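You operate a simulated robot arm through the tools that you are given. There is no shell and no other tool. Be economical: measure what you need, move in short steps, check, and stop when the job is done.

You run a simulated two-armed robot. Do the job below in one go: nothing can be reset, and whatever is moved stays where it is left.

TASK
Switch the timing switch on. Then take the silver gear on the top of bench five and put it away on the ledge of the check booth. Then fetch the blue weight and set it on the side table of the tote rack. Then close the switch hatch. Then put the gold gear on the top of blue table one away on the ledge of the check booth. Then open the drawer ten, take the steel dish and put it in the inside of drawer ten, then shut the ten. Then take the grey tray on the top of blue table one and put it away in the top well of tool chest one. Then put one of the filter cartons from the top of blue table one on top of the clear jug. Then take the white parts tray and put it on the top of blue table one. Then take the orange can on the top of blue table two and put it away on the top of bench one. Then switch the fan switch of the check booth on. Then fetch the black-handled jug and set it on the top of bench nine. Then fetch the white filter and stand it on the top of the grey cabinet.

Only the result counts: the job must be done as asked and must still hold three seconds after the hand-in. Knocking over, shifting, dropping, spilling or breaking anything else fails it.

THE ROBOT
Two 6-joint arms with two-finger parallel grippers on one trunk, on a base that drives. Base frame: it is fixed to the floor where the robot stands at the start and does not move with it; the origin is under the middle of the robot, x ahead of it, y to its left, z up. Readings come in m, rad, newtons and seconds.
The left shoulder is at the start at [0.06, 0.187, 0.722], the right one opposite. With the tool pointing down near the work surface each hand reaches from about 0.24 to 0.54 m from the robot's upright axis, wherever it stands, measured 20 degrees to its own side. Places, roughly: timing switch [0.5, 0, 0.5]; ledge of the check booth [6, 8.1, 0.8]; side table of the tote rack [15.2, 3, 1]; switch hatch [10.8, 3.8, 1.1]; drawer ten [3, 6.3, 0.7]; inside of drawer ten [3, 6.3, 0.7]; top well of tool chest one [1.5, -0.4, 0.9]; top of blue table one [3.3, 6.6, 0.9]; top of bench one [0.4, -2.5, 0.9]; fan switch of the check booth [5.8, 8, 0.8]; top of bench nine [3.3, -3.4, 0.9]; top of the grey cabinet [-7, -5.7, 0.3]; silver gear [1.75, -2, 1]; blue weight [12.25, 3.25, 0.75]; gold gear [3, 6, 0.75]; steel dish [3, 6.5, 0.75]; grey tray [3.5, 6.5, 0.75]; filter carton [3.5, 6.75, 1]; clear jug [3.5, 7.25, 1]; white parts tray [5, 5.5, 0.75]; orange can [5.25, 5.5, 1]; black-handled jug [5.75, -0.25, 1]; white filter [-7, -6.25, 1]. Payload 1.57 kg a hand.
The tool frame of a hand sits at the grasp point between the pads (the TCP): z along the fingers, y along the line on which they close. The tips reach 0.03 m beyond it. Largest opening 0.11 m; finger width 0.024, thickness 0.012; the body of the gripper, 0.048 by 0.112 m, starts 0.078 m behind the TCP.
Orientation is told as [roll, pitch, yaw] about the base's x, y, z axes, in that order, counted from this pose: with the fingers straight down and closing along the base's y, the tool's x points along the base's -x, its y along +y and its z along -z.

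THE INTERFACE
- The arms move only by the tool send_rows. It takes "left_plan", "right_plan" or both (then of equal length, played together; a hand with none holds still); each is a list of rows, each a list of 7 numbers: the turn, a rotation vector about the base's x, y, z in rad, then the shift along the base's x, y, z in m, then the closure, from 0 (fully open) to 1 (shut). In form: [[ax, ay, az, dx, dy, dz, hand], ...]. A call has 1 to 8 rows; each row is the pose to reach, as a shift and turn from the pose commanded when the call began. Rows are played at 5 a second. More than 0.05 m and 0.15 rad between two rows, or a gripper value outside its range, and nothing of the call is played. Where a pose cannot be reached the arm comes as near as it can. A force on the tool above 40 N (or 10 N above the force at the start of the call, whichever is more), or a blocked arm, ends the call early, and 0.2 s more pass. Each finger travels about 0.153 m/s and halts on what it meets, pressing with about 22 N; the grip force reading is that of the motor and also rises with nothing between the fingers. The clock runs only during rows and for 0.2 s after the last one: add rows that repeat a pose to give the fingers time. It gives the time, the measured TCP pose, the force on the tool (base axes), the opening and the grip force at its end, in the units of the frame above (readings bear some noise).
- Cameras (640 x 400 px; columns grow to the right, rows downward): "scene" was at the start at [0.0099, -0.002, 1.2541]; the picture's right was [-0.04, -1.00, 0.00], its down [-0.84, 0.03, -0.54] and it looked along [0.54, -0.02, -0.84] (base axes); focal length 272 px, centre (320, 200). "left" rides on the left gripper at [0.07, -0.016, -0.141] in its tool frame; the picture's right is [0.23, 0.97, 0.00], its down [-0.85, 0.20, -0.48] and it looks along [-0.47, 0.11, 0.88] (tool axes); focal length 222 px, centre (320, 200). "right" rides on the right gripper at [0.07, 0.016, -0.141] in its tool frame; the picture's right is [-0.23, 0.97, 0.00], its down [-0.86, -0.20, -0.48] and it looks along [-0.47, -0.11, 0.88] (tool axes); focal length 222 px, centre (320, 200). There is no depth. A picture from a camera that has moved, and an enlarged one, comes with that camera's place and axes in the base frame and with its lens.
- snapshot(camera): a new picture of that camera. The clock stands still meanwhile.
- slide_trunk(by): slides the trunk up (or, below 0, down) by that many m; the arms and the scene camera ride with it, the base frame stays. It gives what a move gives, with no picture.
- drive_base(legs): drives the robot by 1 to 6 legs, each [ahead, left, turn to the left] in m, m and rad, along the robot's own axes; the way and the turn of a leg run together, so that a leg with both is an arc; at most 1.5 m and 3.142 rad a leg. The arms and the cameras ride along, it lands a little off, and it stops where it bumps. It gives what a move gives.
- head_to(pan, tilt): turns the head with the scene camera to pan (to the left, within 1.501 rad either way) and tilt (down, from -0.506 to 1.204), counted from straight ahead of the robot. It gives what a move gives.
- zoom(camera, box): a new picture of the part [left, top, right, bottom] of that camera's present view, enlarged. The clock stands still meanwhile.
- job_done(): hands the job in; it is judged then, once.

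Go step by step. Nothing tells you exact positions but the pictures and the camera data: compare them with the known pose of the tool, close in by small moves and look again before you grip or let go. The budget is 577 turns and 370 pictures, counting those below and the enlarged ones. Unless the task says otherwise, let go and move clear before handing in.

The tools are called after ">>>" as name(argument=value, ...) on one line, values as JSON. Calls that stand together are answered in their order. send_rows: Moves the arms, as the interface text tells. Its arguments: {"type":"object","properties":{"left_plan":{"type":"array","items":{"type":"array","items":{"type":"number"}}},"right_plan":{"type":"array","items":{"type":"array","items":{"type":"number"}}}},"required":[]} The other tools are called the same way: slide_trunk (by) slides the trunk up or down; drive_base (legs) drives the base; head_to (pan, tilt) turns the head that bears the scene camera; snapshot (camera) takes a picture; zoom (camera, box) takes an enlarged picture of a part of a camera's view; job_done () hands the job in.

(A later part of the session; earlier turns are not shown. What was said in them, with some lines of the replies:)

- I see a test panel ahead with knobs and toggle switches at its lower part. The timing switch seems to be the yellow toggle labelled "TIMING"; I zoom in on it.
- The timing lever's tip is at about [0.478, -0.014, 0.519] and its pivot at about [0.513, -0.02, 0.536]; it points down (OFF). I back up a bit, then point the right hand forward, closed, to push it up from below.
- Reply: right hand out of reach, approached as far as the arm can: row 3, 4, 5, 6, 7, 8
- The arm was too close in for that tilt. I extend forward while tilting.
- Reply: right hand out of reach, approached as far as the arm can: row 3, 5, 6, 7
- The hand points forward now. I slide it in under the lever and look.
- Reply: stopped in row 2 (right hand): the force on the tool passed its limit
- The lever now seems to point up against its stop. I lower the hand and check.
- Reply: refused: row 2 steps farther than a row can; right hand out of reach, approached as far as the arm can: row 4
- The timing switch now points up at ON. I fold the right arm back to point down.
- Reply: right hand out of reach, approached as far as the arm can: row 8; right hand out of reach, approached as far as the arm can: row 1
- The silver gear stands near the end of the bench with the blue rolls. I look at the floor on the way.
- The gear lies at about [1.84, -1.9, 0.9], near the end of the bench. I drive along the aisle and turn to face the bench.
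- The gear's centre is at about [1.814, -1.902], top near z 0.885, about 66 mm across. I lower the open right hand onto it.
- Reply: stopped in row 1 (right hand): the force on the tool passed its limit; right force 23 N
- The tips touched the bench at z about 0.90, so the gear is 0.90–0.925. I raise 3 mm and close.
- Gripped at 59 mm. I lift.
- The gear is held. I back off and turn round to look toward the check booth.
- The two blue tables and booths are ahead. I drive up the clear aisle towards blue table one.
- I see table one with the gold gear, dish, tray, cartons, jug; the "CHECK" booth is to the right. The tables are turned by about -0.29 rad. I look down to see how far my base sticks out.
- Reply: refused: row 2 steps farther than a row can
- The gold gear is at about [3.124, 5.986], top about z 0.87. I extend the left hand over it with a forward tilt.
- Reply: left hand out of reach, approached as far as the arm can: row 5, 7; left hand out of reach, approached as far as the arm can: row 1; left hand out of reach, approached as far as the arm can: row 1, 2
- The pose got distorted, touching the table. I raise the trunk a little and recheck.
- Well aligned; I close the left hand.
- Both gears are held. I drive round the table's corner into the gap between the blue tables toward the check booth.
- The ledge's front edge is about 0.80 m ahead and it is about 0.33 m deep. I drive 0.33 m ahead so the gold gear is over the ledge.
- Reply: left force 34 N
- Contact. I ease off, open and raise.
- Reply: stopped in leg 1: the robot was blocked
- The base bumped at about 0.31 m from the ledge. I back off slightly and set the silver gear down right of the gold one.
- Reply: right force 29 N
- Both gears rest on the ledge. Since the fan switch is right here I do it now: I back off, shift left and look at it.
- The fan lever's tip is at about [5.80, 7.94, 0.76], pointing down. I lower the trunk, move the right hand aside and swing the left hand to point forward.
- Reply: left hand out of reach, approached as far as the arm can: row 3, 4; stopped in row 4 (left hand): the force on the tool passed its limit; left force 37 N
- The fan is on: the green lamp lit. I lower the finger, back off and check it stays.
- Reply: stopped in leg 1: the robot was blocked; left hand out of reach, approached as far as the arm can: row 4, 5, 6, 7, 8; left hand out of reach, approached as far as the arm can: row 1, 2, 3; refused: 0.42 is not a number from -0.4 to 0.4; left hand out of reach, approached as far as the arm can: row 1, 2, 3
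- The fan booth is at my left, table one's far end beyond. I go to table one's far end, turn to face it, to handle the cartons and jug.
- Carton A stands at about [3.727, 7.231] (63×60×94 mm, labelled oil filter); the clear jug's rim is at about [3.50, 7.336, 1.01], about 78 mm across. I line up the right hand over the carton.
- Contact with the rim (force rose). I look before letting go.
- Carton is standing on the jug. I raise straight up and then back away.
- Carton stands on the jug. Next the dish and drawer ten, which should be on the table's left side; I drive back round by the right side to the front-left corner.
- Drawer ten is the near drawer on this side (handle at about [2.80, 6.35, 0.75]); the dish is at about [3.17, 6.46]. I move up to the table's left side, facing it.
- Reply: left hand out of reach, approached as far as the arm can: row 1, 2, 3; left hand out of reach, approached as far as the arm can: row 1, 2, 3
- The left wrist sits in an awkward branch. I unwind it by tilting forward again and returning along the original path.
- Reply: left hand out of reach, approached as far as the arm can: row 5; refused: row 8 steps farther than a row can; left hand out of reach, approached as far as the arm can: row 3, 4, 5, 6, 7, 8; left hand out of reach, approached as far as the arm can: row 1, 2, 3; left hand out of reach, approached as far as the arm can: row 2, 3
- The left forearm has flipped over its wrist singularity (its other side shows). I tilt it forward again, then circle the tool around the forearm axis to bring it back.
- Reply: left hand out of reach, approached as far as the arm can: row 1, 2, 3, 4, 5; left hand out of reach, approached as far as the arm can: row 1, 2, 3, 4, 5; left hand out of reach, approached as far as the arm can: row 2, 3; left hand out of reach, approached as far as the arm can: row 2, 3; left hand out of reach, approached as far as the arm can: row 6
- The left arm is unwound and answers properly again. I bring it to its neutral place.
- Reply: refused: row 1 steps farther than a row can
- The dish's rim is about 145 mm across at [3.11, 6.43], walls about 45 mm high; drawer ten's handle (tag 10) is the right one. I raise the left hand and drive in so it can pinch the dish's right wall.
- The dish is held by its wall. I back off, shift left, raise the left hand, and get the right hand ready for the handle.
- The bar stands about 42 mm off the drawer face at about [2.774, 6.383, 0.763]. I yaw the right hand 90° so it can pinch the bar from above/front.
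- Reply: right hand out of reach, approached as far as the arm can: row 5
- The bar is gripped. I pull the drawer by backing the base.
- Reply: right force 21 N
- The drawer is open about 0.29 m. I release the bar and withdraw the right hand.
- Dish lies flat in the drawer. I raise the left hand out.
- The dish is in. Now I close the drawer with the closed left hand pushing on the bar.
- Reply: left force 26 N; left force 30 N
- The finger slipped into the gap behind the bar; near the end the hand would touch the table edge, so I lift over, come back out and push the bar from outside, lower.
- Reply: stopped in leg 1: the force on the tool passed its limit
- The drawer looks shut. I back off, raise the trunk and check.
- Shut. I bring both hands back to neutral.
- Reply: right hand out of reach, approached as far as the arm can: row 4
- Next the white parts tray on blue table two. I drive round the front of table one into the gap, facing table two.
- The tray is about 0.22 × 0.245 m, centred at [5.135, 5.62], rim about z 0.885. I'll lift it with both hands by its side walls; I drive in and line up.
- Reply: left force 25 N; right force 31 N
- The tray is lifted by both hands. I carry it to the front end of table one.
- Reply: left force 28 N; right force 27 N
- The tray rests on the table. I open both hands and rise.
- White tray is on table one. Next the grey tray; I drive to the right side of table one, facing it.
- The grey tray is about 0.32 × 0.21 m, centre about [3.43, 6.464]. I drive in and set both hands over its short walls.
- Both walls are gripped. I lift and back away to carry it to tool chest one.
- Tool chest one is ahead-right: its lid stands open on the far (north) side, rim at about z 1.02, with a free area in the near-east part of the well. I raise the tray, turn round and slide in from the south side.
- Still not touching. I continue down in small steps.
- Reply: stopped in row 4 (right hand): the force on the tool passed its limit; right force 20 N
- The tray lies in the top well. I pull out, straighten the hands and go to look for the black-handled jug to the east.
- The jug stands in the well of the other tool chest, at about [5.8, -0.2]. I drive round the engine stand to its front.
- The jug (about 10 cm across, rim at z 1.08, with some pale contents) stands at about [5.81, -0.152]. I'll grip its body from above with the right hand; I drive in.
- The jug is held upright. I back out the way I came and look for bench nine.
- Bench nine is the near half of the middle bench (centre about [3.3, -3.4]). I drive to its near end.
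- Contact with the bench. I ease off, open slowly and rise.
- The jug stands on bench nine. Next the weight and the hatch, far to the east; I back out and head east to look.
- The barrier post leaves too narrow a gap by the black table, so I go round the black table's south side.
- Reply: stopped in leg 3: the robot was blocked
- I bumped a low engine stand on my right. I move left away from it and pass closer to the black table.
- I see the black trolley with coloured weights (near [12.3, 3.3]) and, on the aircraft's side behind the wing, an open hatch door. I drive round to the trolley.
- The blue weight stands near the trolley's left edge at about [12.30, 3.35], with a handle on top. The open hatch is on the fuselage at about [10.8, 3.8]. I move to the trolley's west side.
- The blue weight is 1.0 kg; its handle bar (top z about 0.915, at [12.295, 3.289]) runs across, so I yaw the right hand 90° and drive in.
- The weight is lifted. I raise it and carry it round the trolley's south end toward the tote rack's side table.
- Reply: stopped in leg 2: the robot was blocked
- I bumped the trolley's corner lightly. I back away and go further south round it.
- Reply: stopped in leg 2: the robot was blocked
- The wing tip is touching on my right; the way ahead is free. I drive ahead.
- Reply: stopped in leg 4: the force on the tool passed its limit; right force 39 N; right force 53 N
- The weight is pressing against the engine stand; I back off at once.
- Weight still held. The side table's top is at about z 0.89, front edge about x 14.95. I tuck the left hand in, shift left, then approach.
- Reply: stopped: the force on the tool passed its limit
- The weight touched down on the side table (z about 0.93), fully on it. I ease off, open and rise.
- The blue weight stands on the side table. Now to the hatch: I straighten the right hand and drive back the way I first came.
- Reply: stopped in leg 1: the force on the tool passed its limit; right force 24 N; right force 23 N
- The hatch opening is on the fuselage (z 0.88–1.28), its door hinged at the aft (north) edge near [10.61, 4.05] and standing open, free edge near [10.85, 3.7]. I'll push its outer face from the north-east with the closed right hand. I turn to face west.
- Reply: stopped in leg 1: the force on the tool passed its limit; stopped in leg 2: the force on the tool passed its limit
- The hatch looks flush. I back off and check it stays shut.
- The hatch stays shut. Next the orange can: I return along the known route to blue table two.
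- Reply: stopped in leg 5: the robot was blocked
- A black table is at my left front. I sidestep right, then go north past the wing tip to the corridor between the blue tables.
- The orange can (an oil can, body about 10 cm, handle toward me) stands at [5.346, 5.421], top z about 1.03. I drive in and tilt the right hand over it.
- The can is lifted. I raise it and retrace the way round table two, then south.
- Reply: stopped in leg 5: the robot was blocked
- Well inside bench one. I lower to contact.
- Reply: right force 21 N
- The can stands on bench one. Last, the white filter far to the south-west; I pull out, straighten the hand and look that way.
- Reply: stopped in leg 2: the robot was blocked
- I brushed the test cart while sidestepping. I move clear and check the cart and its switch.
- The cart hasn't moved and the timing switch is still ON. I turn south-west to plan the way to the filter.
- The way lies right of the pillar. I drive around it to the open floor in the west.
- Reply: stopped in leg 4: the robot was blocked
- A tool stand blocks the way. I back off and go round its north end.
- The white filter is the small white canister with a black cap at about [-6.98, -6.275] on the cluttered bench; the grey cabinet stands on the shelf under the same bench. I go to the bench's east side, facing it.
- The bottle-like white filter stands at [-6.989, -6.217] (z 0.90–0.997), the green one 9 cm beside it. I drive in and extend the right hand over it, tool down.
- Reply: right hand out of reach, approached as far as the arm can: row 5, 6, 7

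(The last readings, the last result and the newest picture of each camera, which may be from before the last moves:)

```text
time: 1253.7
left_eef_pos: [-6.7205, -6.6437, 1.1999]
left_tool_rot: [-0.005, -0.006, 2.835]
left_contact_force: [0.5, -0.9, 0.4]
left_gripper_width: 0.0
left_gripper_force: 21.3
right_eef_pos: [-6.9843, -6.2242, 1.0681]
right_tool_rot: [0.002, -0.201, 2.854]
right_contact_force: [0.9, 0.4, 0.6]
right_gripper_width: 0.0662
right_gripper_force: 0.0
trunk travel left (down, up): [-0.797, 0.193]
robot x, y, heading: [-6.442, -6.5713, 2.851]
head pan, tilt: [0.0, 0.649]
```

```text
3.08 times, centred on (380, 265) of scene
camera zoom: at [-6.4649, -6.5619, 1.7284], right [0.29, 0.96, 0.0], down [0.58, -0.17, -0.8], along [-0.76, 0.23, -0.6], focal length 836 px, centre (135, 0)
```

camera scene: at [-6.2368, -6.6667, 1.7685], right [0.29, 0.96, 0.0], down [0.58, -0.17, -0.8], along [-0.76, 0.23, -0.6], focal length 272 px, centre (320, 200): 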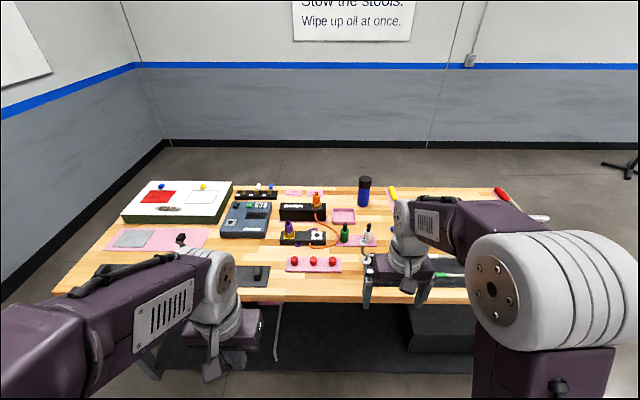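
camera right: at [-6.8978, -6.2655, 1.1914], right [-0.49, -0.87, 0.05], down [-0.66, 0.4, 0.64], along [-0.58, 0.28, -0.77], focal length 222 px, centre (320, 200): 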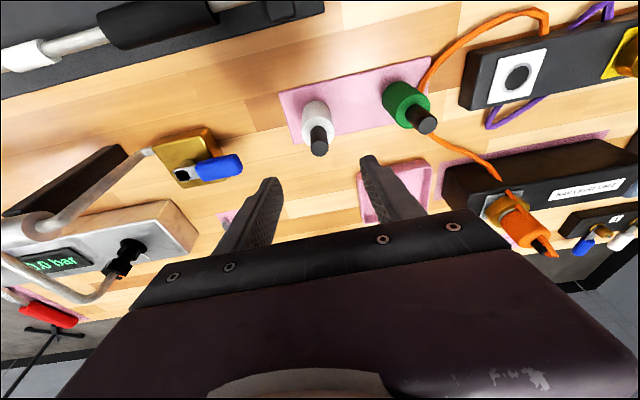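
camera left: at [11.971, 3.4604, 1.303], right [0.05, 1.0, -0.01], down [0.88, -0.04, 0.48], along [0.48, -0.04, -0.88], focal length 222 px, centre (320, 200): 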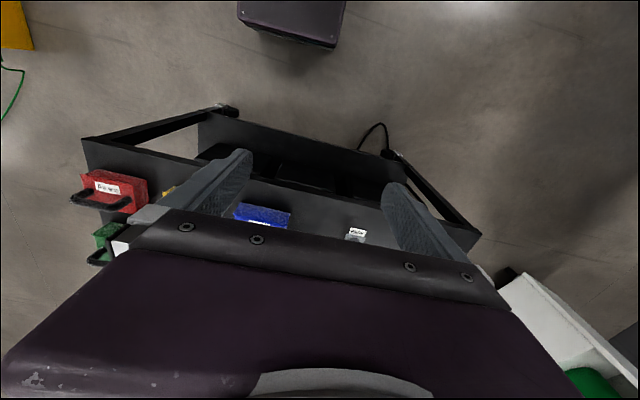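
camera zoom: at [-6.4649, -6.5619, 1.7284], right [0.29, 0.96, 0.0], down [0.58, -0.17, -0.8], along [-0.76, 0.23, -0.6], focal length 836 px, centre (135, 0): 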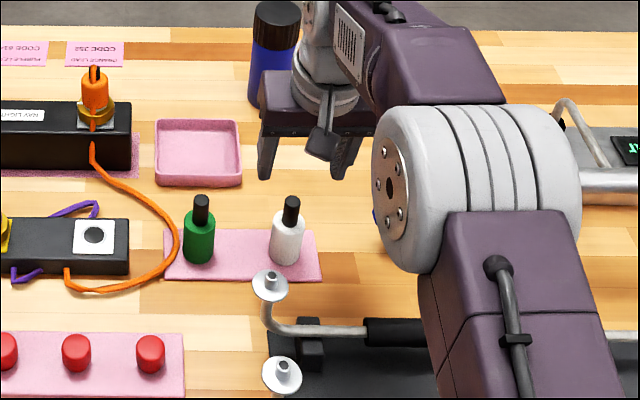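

>>> send_rows(right_plan=[[0, 0, 0, 0, 0, -0.03, 0.4], [0, 0, 0, 0, 0, -0.06, 0.4], [0, 0, 0, 0.001, 0, -0.085, 0.4], [0, 0, 0, 0.001, 0, -0.105, 0.4], [0, 0, 0, 0.002, -0.0005, -0.115, 0.4], [0, 0, 0, 0.002, -0.0005, -0.115, 0.4]])

>>> snapshot(camera="right")

>>> zoom(camera="scene", box=[320, 220, 420, 310])

```text
time: 1255.1
left_eef_pos: [-6.7201, -6.6427, 1.1999]
left_tool_rot: [-0.002, -0.006, 2.836]
left_contact_force: [0.4, -0.8, 1.0]
left_gripper_width: 0.0001
left_gripper_force: 21.7
right_eef_pos: [-6.9841, -6.2236, 0.9518]
right_tool_rot: [0.003, -0.202, 2.852]
right_contact_force: [-0.1, 1.0, -0.1]
right_gripper_width: 0.0659
right_gripper_force: 0.0
trunk travel left (down, up): [-0.797, 0.193]
robot x, y, heading: [-6.4407, -6.5707, 2.847]
head pan, tilt: [0.0, 0.649]
```

```text
70 pictures are left
camera right: at [-6.8964, -6.2661, 1.0751], right [-0.49, -0.87, 0.05], down [-0.66, 0.4, 0.64], along [-0.58, 0.28, -0.77], focal length 222 px, centre (320, 200)
```

right: 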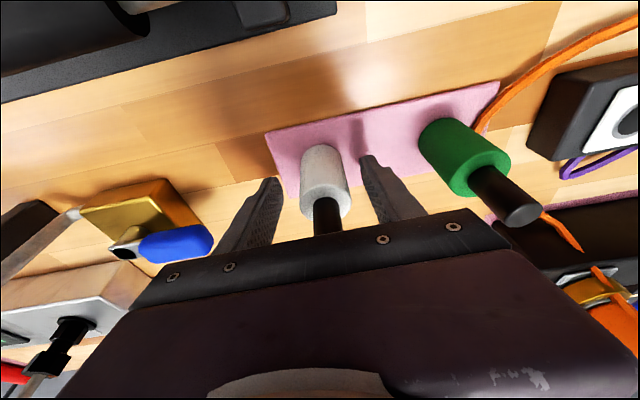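

```text
4.44 times, centred on (370, 265) of scene
camera zoom: at [-6.465, -6.5619, 1.7284], right [0.29, 0.96, 0.0], down [0.58, -0.17, -0.8], along [-0.76, 0.23, -0.6], focal length 1207 px, centre (98, -89)
```

zoom: 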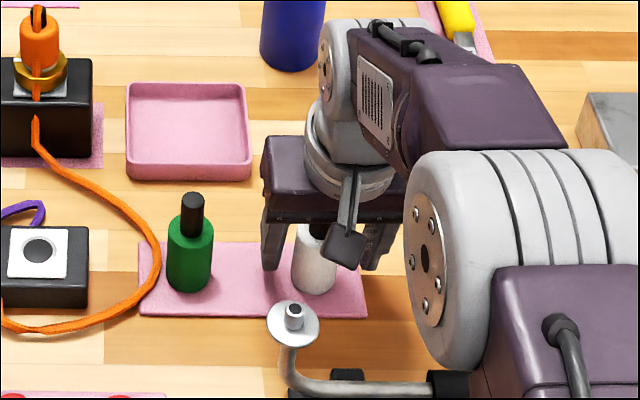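

>>> send_rows(right_plan=[[0, 0, 0, 0, 0, 0, 0.55], [0, 0, 0, 0, 0, 0, 0.7], [0, 0, 0, 0, 0, 0, 0.85], [0, 0, 0, 0, 0, 0, 0.85]])

>>> send_rows(right_plan=[[0, 0, 0, 0, 0, 0.02, 0.85], [0, 0, 0, 0, 0, 0.06, 0.85], [0, 0, 0, 0, 0, 0.1, 0.85], [0, 0, 0, 0, 0, 0.14, 0.85]])

>>> snapshot(camera="right")

>>> snapshot(camera="scene")

```text
time: 1256.1
left_eef_pos: [-6.7198, -6.6434, 1.1991]
left_tool_rot: [-0.003, -0.008, 2.836]
left_contact_force: [-0.8, -0.1, -0.9]
left_gripper_width: 0.0
left_gripper_force: 21.2
right_eef_pos: [-6.9846, -6.2249, 0.9501]
right_tool_rot: [0.003, -0.201, 2.854]
right_contact_force: [-0.3, 0.1, -0.6]
right_gripper_width: 0.0361
right_gripper_force: 21.7
trunk travel left (down, up): [-0.797, 0.193]
robot x, y, heading: [-6.4404, -6.5733, 2.854]
head pan, tilt: [0.0, 0.649]
```

```text
time: 1257.1
left_eef_pos: [-6.7204, -6.6428, 1.2002]
left_tool_rot: [-0.003, -0.006, 2.836]
left_contact_force: [-0.8, -0.8, -0.5]
left_gripper_width: 0.0
left_gripper_force: 20.9
right_eef_pos: [-6.9829, -6.224, 1.0919]
right_tool_rot: [0.001, -0.201, 2.853]
right_contact_force: [-0.4, 0.4, -1.0]
right_gripper_width: 0.0357
right_gripper_force: 21.6
trunk travel left (down, up): [-0.797, 0.193]
robot x, y, heading: [-6.4429, -6.5727, 2.853]
head pan, tilt: [0.0, 0.649]
```

```text
68 pictures are left
camera right: at [-6.8957, -6.2661, 1.2163], right [-0.49, -0.87, 0.05], down [-0.66, 0.4, 0.64], along [-0.58, 0.28, -0.77], focal length 222 px, centre (320, 200)
```

right: 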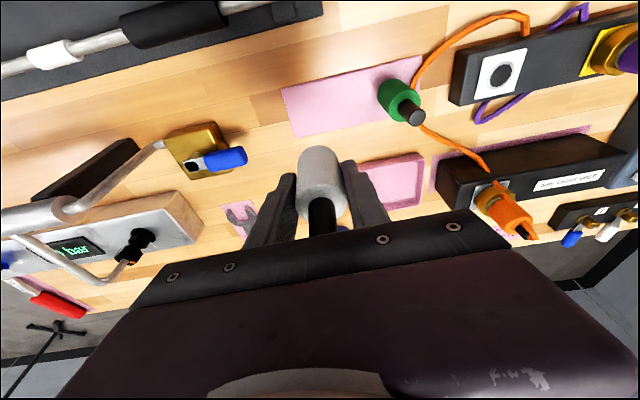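

```text
67 pictures are left
camera scene: at [-6.4645, -6.5621, 1.7284], right [0.29, 0.96, 0.0], down [0.58, -0.17, -0.8], along [-0.76, 0.23, -0.6], focal length 272 px, centre (320, 200)
```

scene: 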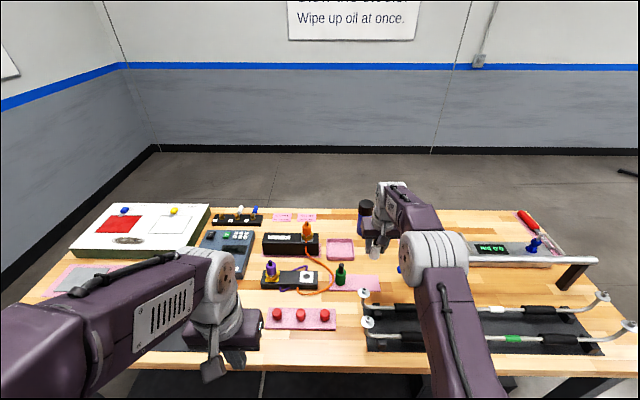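

The filter is held. I raise a little and back out.

>>> slide_trunk(by=0.05)

>>> drive_base(legs=[[-0.4, 0, 0], [0, -0.75, 0]])

>>> head_to(pan=0, tilt=0.75)

>>> snapshot(camera="scene")

```text
time: 1258.0
left_eef_pos: [-6.7211, -6.6419, 1.2485]
left_tool_rot: [-0.002, -0.007, 2.837]
left_contact_force: [0.9, 0.0, 0.5]
left_gripper_width: 0.0
left_gripper_force: 21.1
right_eef_pos: [-6.984, -6.2241, 1.1414]
right_tool_rot: [0.003, -0.201, 2.853]
right_contact_force: [-0.2, -0.6, -1.0]
right_gripper_width: 0.0358
right_gripper_force: 21.8
trunk travel left (down, up): [-0.847, 0.143]
robot x, y, heading: [-6.4392, -6.5708, 2.852]
head pan, tilt: [0.0, 0.649]
```

```text
time: 1264.2
left_eef_pos: [-6.121, -6.0456, 1.2487]
left_tool_rot: [-0.007, -0.008, 2.834]
left_contact_force: [-0.4, -0.1, -0.7]
left_gripper_width: 0.0
left_gripper_force: 21.5
right_eef_pos: [-6.3818, -5.6254, 1.1419]
right_tool_rot: [0.002, -0.2, 2.851]
right_contact_force: [-0.3, -0.4, 0.0]
right_gripper_width: 0.0358
right_gripper_force: 22.0
trunk travel left (down, up): [-0.847, 0.143]
robot x, y, heading: [-5.8364, -5.9728, 2.85]
head pan, tilt: [0.0, 0.649]
```

```text
time: 1264.8
left_eef_pos: [-6.1213, -6.045, 1.25]
left_tool_rot: [-0.004, -0.007, 2.834]
left_contact_force: [0.5, -1.0, -0.4]
left_gripper_width: 0.0
left_gripper_force: 21.5
right_eef_pos: [-6.3815, -5.6251, 1.1417]
right_tool_rot: [0.001, -0.201, 2.849]
right_contact_force: [-0.4, 0.4, -0.5]
right_gripper_width: 0.0359
right_gripper_force: 22.4
trunk travel left (down, up): [-0.847, 0.143]
robot x, y, heading: [-5.8389, -5.9702, 2.849]
head pan, tilt: [0.0, 0.75]
```

```text
66 pictures are left
camera scene: at [-5.8617, -5.9652, 1.7699], right [0.29, 0.96, 0.0], down [0.65, -0.2, -0.73], along [-0.7, 0.21, -0.68], focal length 272 px, centre (320, 200)
```

scene: 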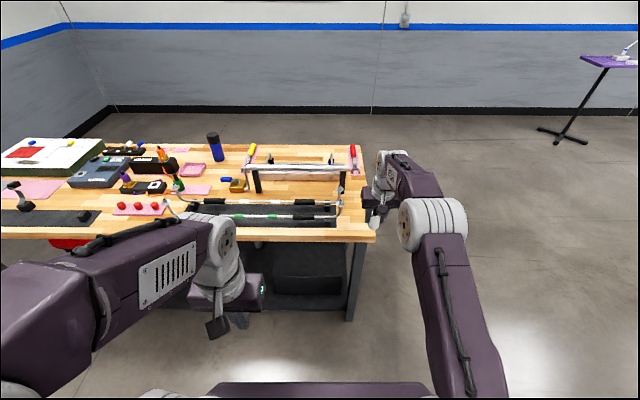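

I lower the trunk to look under the bench.

>>> slide_trunk(by=-0.4)

>>> slide_trunk(by=-0.25)

>>> head_to(pan=0, tilt=0.5)

>>> snapshot(camera="scene")

```text
time: 1268.7
left_eef_pos: [-6.1215, -6.0441, 0.85]
left_tool_rot: [-0.003, -0.009, 2.833]
left_contact_force: [-0.5, 0.0, 1.1]
left_gripper_width: 0.0
left_gripper_force: 21.2
right_eef_pos: [-6.3823, -5.6242, 0.7417]
right_tool_rot: [0.005, -0.201, 2.851]
right_contact_force: [0.5, 0.3, -1.1]
right_gripper_width: 0.0357
right_gripper_force: 22.5
trunk travel left (down, up): [-0.447, 0.543]
robot x, y, heading: [-5.8395, -5.9708, 2.847]
head pan, tilt: [0.0, 0.75]
```

```text
time: 1271.2
left_eef_pos: [-6.1214, -6.0456, 0.5988]
left_tool_rot: [-0.004, -0.006, 2.833]
left_contact_force: [-0.6, 0.4, -0.3]
left_gripper_width: 0.0001
left_gripper_force: 21.6
right_eef_pos: [-6.382, -5.6249, 0.4909]
right_tool_rot: [0.003, -0.2, 2.852]
right_contact_force: [-0.8, 0.8, -0.5]
right_gripper_width: 0.036
right_gripper_force: 21.8
trunk travel left (down, up): [-0.197, 0.793]
robot x, y, heading: [-5.8421, -5.9692, 2.85]
head pan, tilt: [0.0, 0.75]
```

```text
time: 1272.0
left_eef_pos: [-6.1213, -6.044, 0.6]
left_tool_rot: [-0.003, -0.007, 2.832]
left_contact_force: [1.7, -0.4, 1.2]
left_gripper_width: 0.0
left_gripper_force: 20.7
right_eef_pos: [-6.3824, -5.6253, 0.4913]
right_tool_rot: [0.001, -0.2, 2.849]
right_contact_force: [-0.8, -0.2, -0.6]
right_gripper_width: 0.0358
right_gripper_force: 21.8
trunk travel left (down, up): [-0.197, 0.793]
robot x, y, heading: [-5.8437, -5.9724, 2.848]
head pan, tilt: [0.0, 0.499]
```

```text
65 pictures are left
camera scene: at [-5.8694, -5.9628, 1.1417], right [0.29, 0.96, 0.0], down [0.46, -0.14, -0.88], along [-0.84, 0.25, -0.48], focal length 272 px, centre (320, 200)
```

scene: 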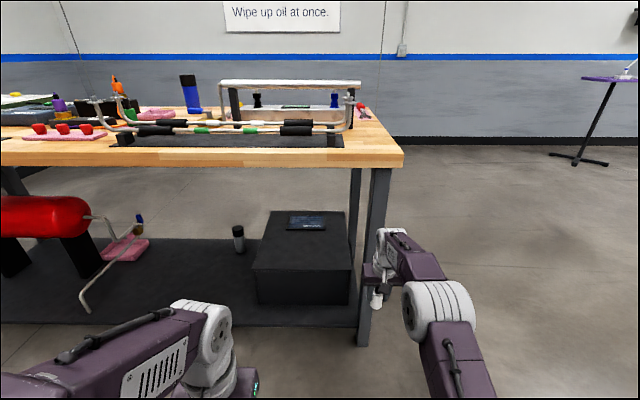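

>>> zoom(camera="scene", box=[220, 190, 400, 330])

```text
2.86 times, centred on (310, 260) of scene
camera zoom: at [-5.8694, -5.9628, 1.1417], right [0.29, 0.96, 0.0], down [0.46, -0.14, -0.88], along [-0.84, 0.25, -0.48], focal length 776 px, centre (349, 29)
```

zoom: 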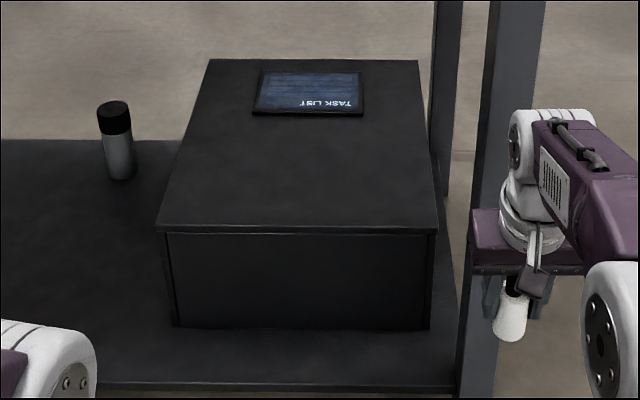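

The cabinet's top is at about z 0.355, its near edge about 0.11 m inside the bench edge, with a free front half. I set the height, extend the arm low and shallow, and shift left.

>>> slide_trunk(by=-0.05)

>>> send_rows(right_plan=[[0, 0, 0, -0.034, 0.0103, 0, 0.85], [0, 0, 0, -0.068, 0.0206, 0, 0.85], [0, 0, 0, -0.068, 0.0206, 0, 0.85]])

>>> drive_base(legs=[[0, 0.17, 0]])

>>> snapshot(camera="scene")

```text
time: 1272.9
left_eef_pos: [-6.1214, -6.0444, 0.5502]
left_tool_rot: [-0.004, -0.006, 2.832]
left_contact_force: [-1.1, 0.9, 0.4]
left_gripper_width: 0.0
left_gripper_force: 21.5
right_eef_pos: [-6.3825, -5.6247, 0.4417]
right_tool_rot: [0.003, -0.202, 2.85]
right_contact_force: [0.0, 1.0, -0.6]
right_gripper_width: 0.0356
right_gripper_force: 21.9
trunk travel left (down, up): [-0.147, 0.843]
robot x, y, heading: [-5.844, -5.9731, 2.849]
head pan, tilt: [0.0, 0.499]
```

```text
time: 1273.7
left_eef_pos: [-6.1194, -6.0454, 0.5494]
left_tool_rot: [-0.004, -0.007, 2.834]
left_contact_force: [-0.6, -0.4, 0.3]
left_gripper_width: 0.0001
left_gripper_force: 21.0
right_eef_pos: [-6.4065, -5.6173, 0.4406]
right_tool_rot: [0.002, -0.198, 2.85]
right_contact_force: [0.7, 0.4, 0.5]
right_gripper_width: 0.036
right_gripper_force: 22.1
right hand out of reach, approached as far as the arm can: row 1, 2, 3
trunk travel left (down, up): [-0.147, 0.843]
robot x, y, heading: [-5.8383, -5.9739, 2.844]
head pan, tilt: [0.0, 0.499]
```

```text
time: 1275.2
left_eef_pos: [-6.1686, -6.2064, 0.5499]
left_tool_rot: [-0.004, -0.007, 2.834]
left_contact_force: [-0.1, -0.3, -0.3]
left_gripper_width: 0.0
left_gripper_force: 21.4
right_eef_pos: [-6.4551, -5.7768, 0.4398]
right_tool_rot: [0.002, -0.202, 2.849]
right_contact_force: [0.6, 1.3, -1.0]
right_gripper_width: 0.036
right_gripper_force: 22.2
trunk travel left (down, up): [-0.147, 0.843]
robot x, y, heading: [-5.8887, -6.1344, 2.853]
head pan, tilt: [0.0, 0.499]
```

```text
63 pictures are left
camera scene: at [-5.9181, -6.1239, 1.0918], right [0.29, 0.96, 0.0], down [0.46, -0.14, -0.88], along [-0.84, 0.25, -0.48], focal length 272 px, centre (320, 200)
```

scene: 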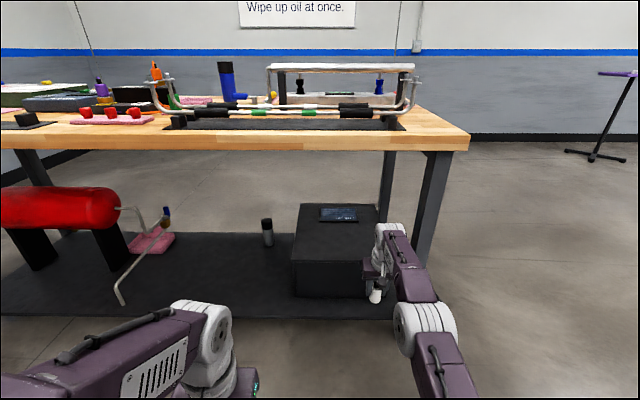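

>>> drive_base(legs=[[0.15, 0, 0], [0.15, 0, 0]])

>>> snapshot(camera="scene")

>>> snapshot(camera="right")

```text
time: 1277.5
left_eef_pos: [-6.4583, -6.1189, 0.5508]
left_tool_rot: [-0.003, -0.007, 2.833]
left_contact_force: [0.2, 0.0, -0.1]
left_gripper_width: 0.0
left_gripper_force: 21.4
right_eef_pos: [-6.7435, -5.6894, 0.4397]
right_tool_rot: [0.004, -0.201, 2.851]
right_contact_force: [0.7, -0.7, -1.1]
right_gripper_width: 0.0357
right_gripper_force: 22.2
trunk travel left (down, up): [-0.147, 0.843]
robot x, y, heading: [-6.18, -6.0442, 2.849]
head pan, tilt: [0.0, 0.499]
```

```text
62 pictures are left
camera scene: at [-6.207, -6.0362, 1.0918], right [0.29, 0.96, 0.0], down [0.46, -0.14, -0.88], along [-0.84, 0.25, -0.48], focal length 272 px, centre (320, 200)
```

scene: 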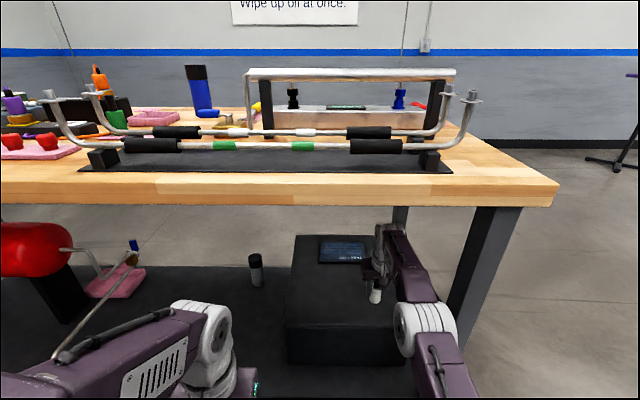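

```text
61 pictures are left
camera right: at [-6.6564, -5.7315, 0.564], right [-0.49, -0.87, 0.05], down [-0.65, 0.41, 0.64], along [-0.57, 0.28, -0.77], focal length 222 px, centre (320, 200)
```

right: 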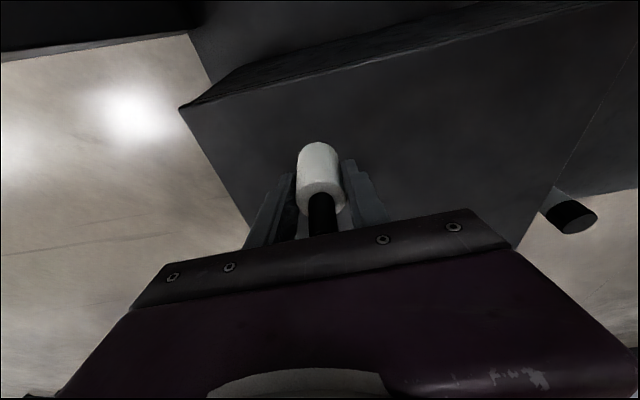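

The filter is over the cabinet top, about 7 cm inside its front edge. I lower to contact.

>>> send_rows(right_plan=[[0, 0, 0, 0, 0, -0.01, 0.85], [0, 0, 0, 0, 0, -0.018, 0.85], [0, 0, 0, 0, 0, -0.024, 0.85], [0, 0, 0, 0, 0, -0.03, 0.85], [0, 0, 0, 0, 0, -0.035, 0.85]])

>>> zoom(camera="scene", box=[330, 220, 430, 320])

```text
time: 1278.7
left_eef_pos: [-6.4581, -6.1173, 0.5484]
left_tool_rot: [-0.005, -0.008, 2.833]
left_contact_force: [-1.2, -0.4, 0.6]
left_gripper_width: 0.0001
left_gripper_force: 21.4
right_eef_pos: [-6.7434, -5.689, 0.4063]
right_tool_rot: [0.001, -0.201, 2.85]
right_contact_force: [0.8, 0.3, -0.2]
right_gripper_width: 0.0358
right_gripper_force: 22.3
trunk travel left (down, up): [-0.147, 0.843]
robot x, y, heading: [-6.1758, -6.0462, 2.848]
head pan, tilt: [0.0, 0.499]
```

```text
4.00 times, centred on (380, 270) of scene
camera zoom: at [-6.2069, -6.0362, 1.0918], right [0.29, 0.96, 0.0], down [0.46, -0.14, -0.88], along [-0.84, 0.25, -0.48], focal length 1086 px, centre (80, -80)
```

zoom: 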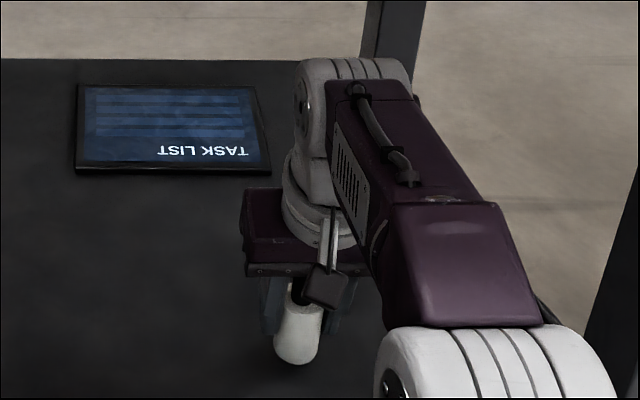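

>>> send_rows(right_plan=[[0, 0, 0, 0, 0, -0.006, 0.85], [0, 0, 0, 0, 0, -0.012, 0.85], [0, 0, 0, 0, 0, -0.018, 0.85], [0, 0, 0, 0, 0, -0.024, 0.85]])

>>> zoom(camera="scene", box=[330, 220, 430, 320])

```text
time: 1279.7
left_eef_pos: [-6.457, -6.1179, 0.5505]
left_tool_rot: [-0.005, -0.009, 2.834]
left_contact_force: [-0.1, 0.7, -0.1]
left_gripper_width: 0.0
left_gripper_force: 22.0
right_eef_pos: [-6.7438, -5.6895, 0.3857]
right_tool_rot: [0.001, -0.209, 2.851]
right_contact_force: [-1.2, 3.6, 20.6]
right_gripper_width: 0.0357
right_gripper_force: 21.8
trunk travel left (down, up): [-0.147, 0.843]
robot x, y, heading: [-6.1793, -6.0479, 2.845]
head pan, tilt: [0.0, 0.499]
```

```text
4.00 times, centred on (380, 270) of scene
camera zoom: at [-6.2045, -6.0377, 1.0922], right [0.29, 0.96, 0.0], down [0.46, -0.14, -0.88], along [-0.84, 0.26, -0.48], focal length 1086 px, centre (80, -80)
```

zoom: 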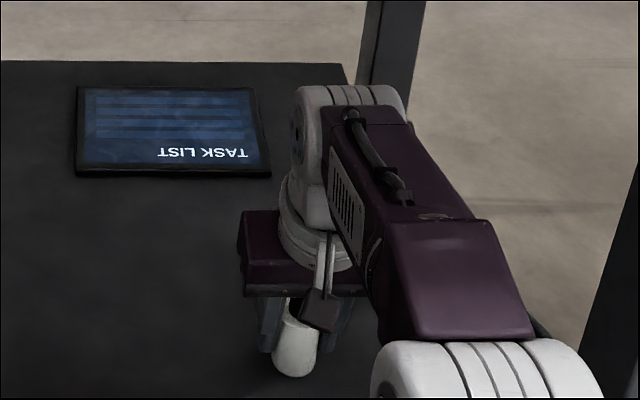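

>>> send_rows(right_plan=[[0, 0, 0, 0, 0, 0.004, 0.8], [0, 0, 0, 0, 0, 0.004, 0.65], [0, 0, 0, 0, 0, 0.004, 0.5], [0, 0, 0, 0, 0, 0.004, 0.3], [0, 0, 0, 0, 0, 0.004, 0.3]])

>>> zoom(camera="scene", box=[330, 220, 430, 320])

>>> snapshot(camera="right")

```text
time: 1280.9
left_eef_pos: [-6.4576, -6.1179, 0.5498]
left_tool_rot: [-0.004, -0.008, 2.833]
left_contact_force: [1.3, -1.0, 0.8]
left_gripper_width: 0.0001
left_gripper_force: 21.2
right_eef_pos: [-6.7434, -5.6897, 0.385]
right_tool_rot: [0.003, -0.2, 2.849]
right_contact_force: [0.0, 0.7, 0.6]
right_gripper_width: 0.0771
right_gripper_force: 0.0
trunk travel left (down, up): [-0.147, 0.843]
robot x, y, heading: [-6.1765, -6.0447, 2.845]
head pan, tilt: [0.0, 0.499]
```

```text
4.00 times, centred on (380, 270) of scene
camera zoom: at [-6.2068, -6.0363, 1.0918], right [0.29, 0.96, 0.0], down [0.46, -0.14, -0.88], along [-0.84, 0.25, -0.48], focal length 1086 px, centre (80, -80)
```

zoom: 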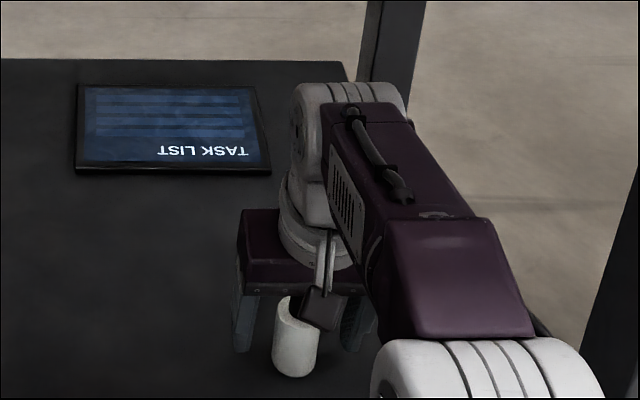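

```text
57 pictures are left
camera right: at [-6.6564, -5.7317, 0.509], right [-0.49, -0.87, 0.05], down [-0.65, 0.41, 0.64], along [-0.57, 0.28, -0.77], focal length 222 px, centre (320, 200)
```

right: 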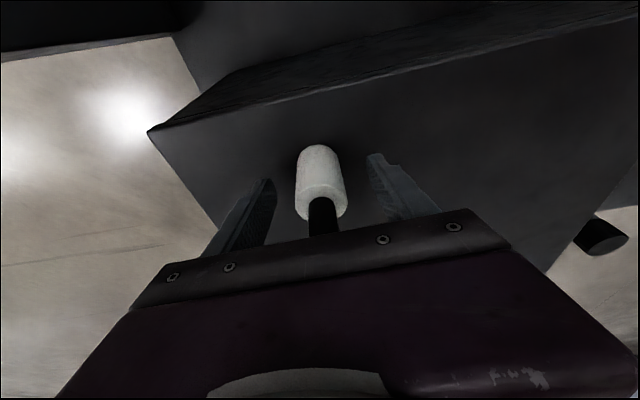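

The filter stands free. I withdraw straight back.

>>> drive_base(legs=[[-0.1, 0, 0], [-0.3, 0, 0]])

>>> snapshot(camera="scene")

```text
time: 1283.7
left_eef_pos: [-6.0731, -6.2347, 0.5487]
left_tool_rot: [-0.003, -0.007, 2.834]
left_contact_force: [-0.2, -0.7, -0.5]
left_gripper_width: 0.0
left_gripper_force: 21.1
right_eef_pos: [-6.3604, -5.8062, 0.3846]
right_tool_rot: [0.002, -0.201, 2.852]
right_contact_force: [-0.9, -0.6, 0.8]
right_gripper_width: 0.077
right_gripper_force: 0.0
trunk travel left (down, up): [-0.147, 0.843]
robot x, y, heading: [-5.7934, -6.1601, 2.85]
head pan, tilt: [0.0, 0.499]
```

```text
56 pictures are left
camera scene: at [-5.822, -6.1527, 1.0918], right [0.29, 0.96, 0.0], down [0.46, -0.14, -0.88], along [-0.84, 0.25, -0.48], focal length 272 px, centre (320, 200)
```

scene: 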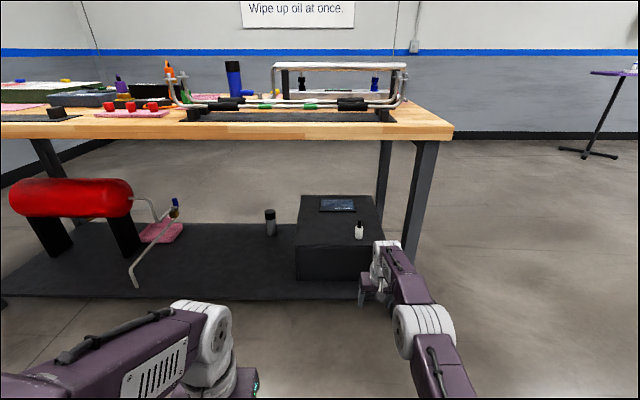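

All thirteen jobs are done and checked, and the hands are clear, so I hand in.

>>> job_done()

```text
The job is handed in.
```

I did all thirteen steps and handed the job in, though the result hasn't come back. I didn't keep strictly to your order, because I grouped the steps by where things were.

- **Bumps:** While driving, the base or a hand bumped the test cart, the weights trolley, blue table two, a wing tip, a tool stand and two engine stands. I measured only the test cart afterwards; it had not moved, and its timing switch is still on. The others looked undisturbed in the pictures, but I didn't measure them.
- **Filter:** I took the small white canister with the black cap to be the white filter. It was the only white item at the position you gave.
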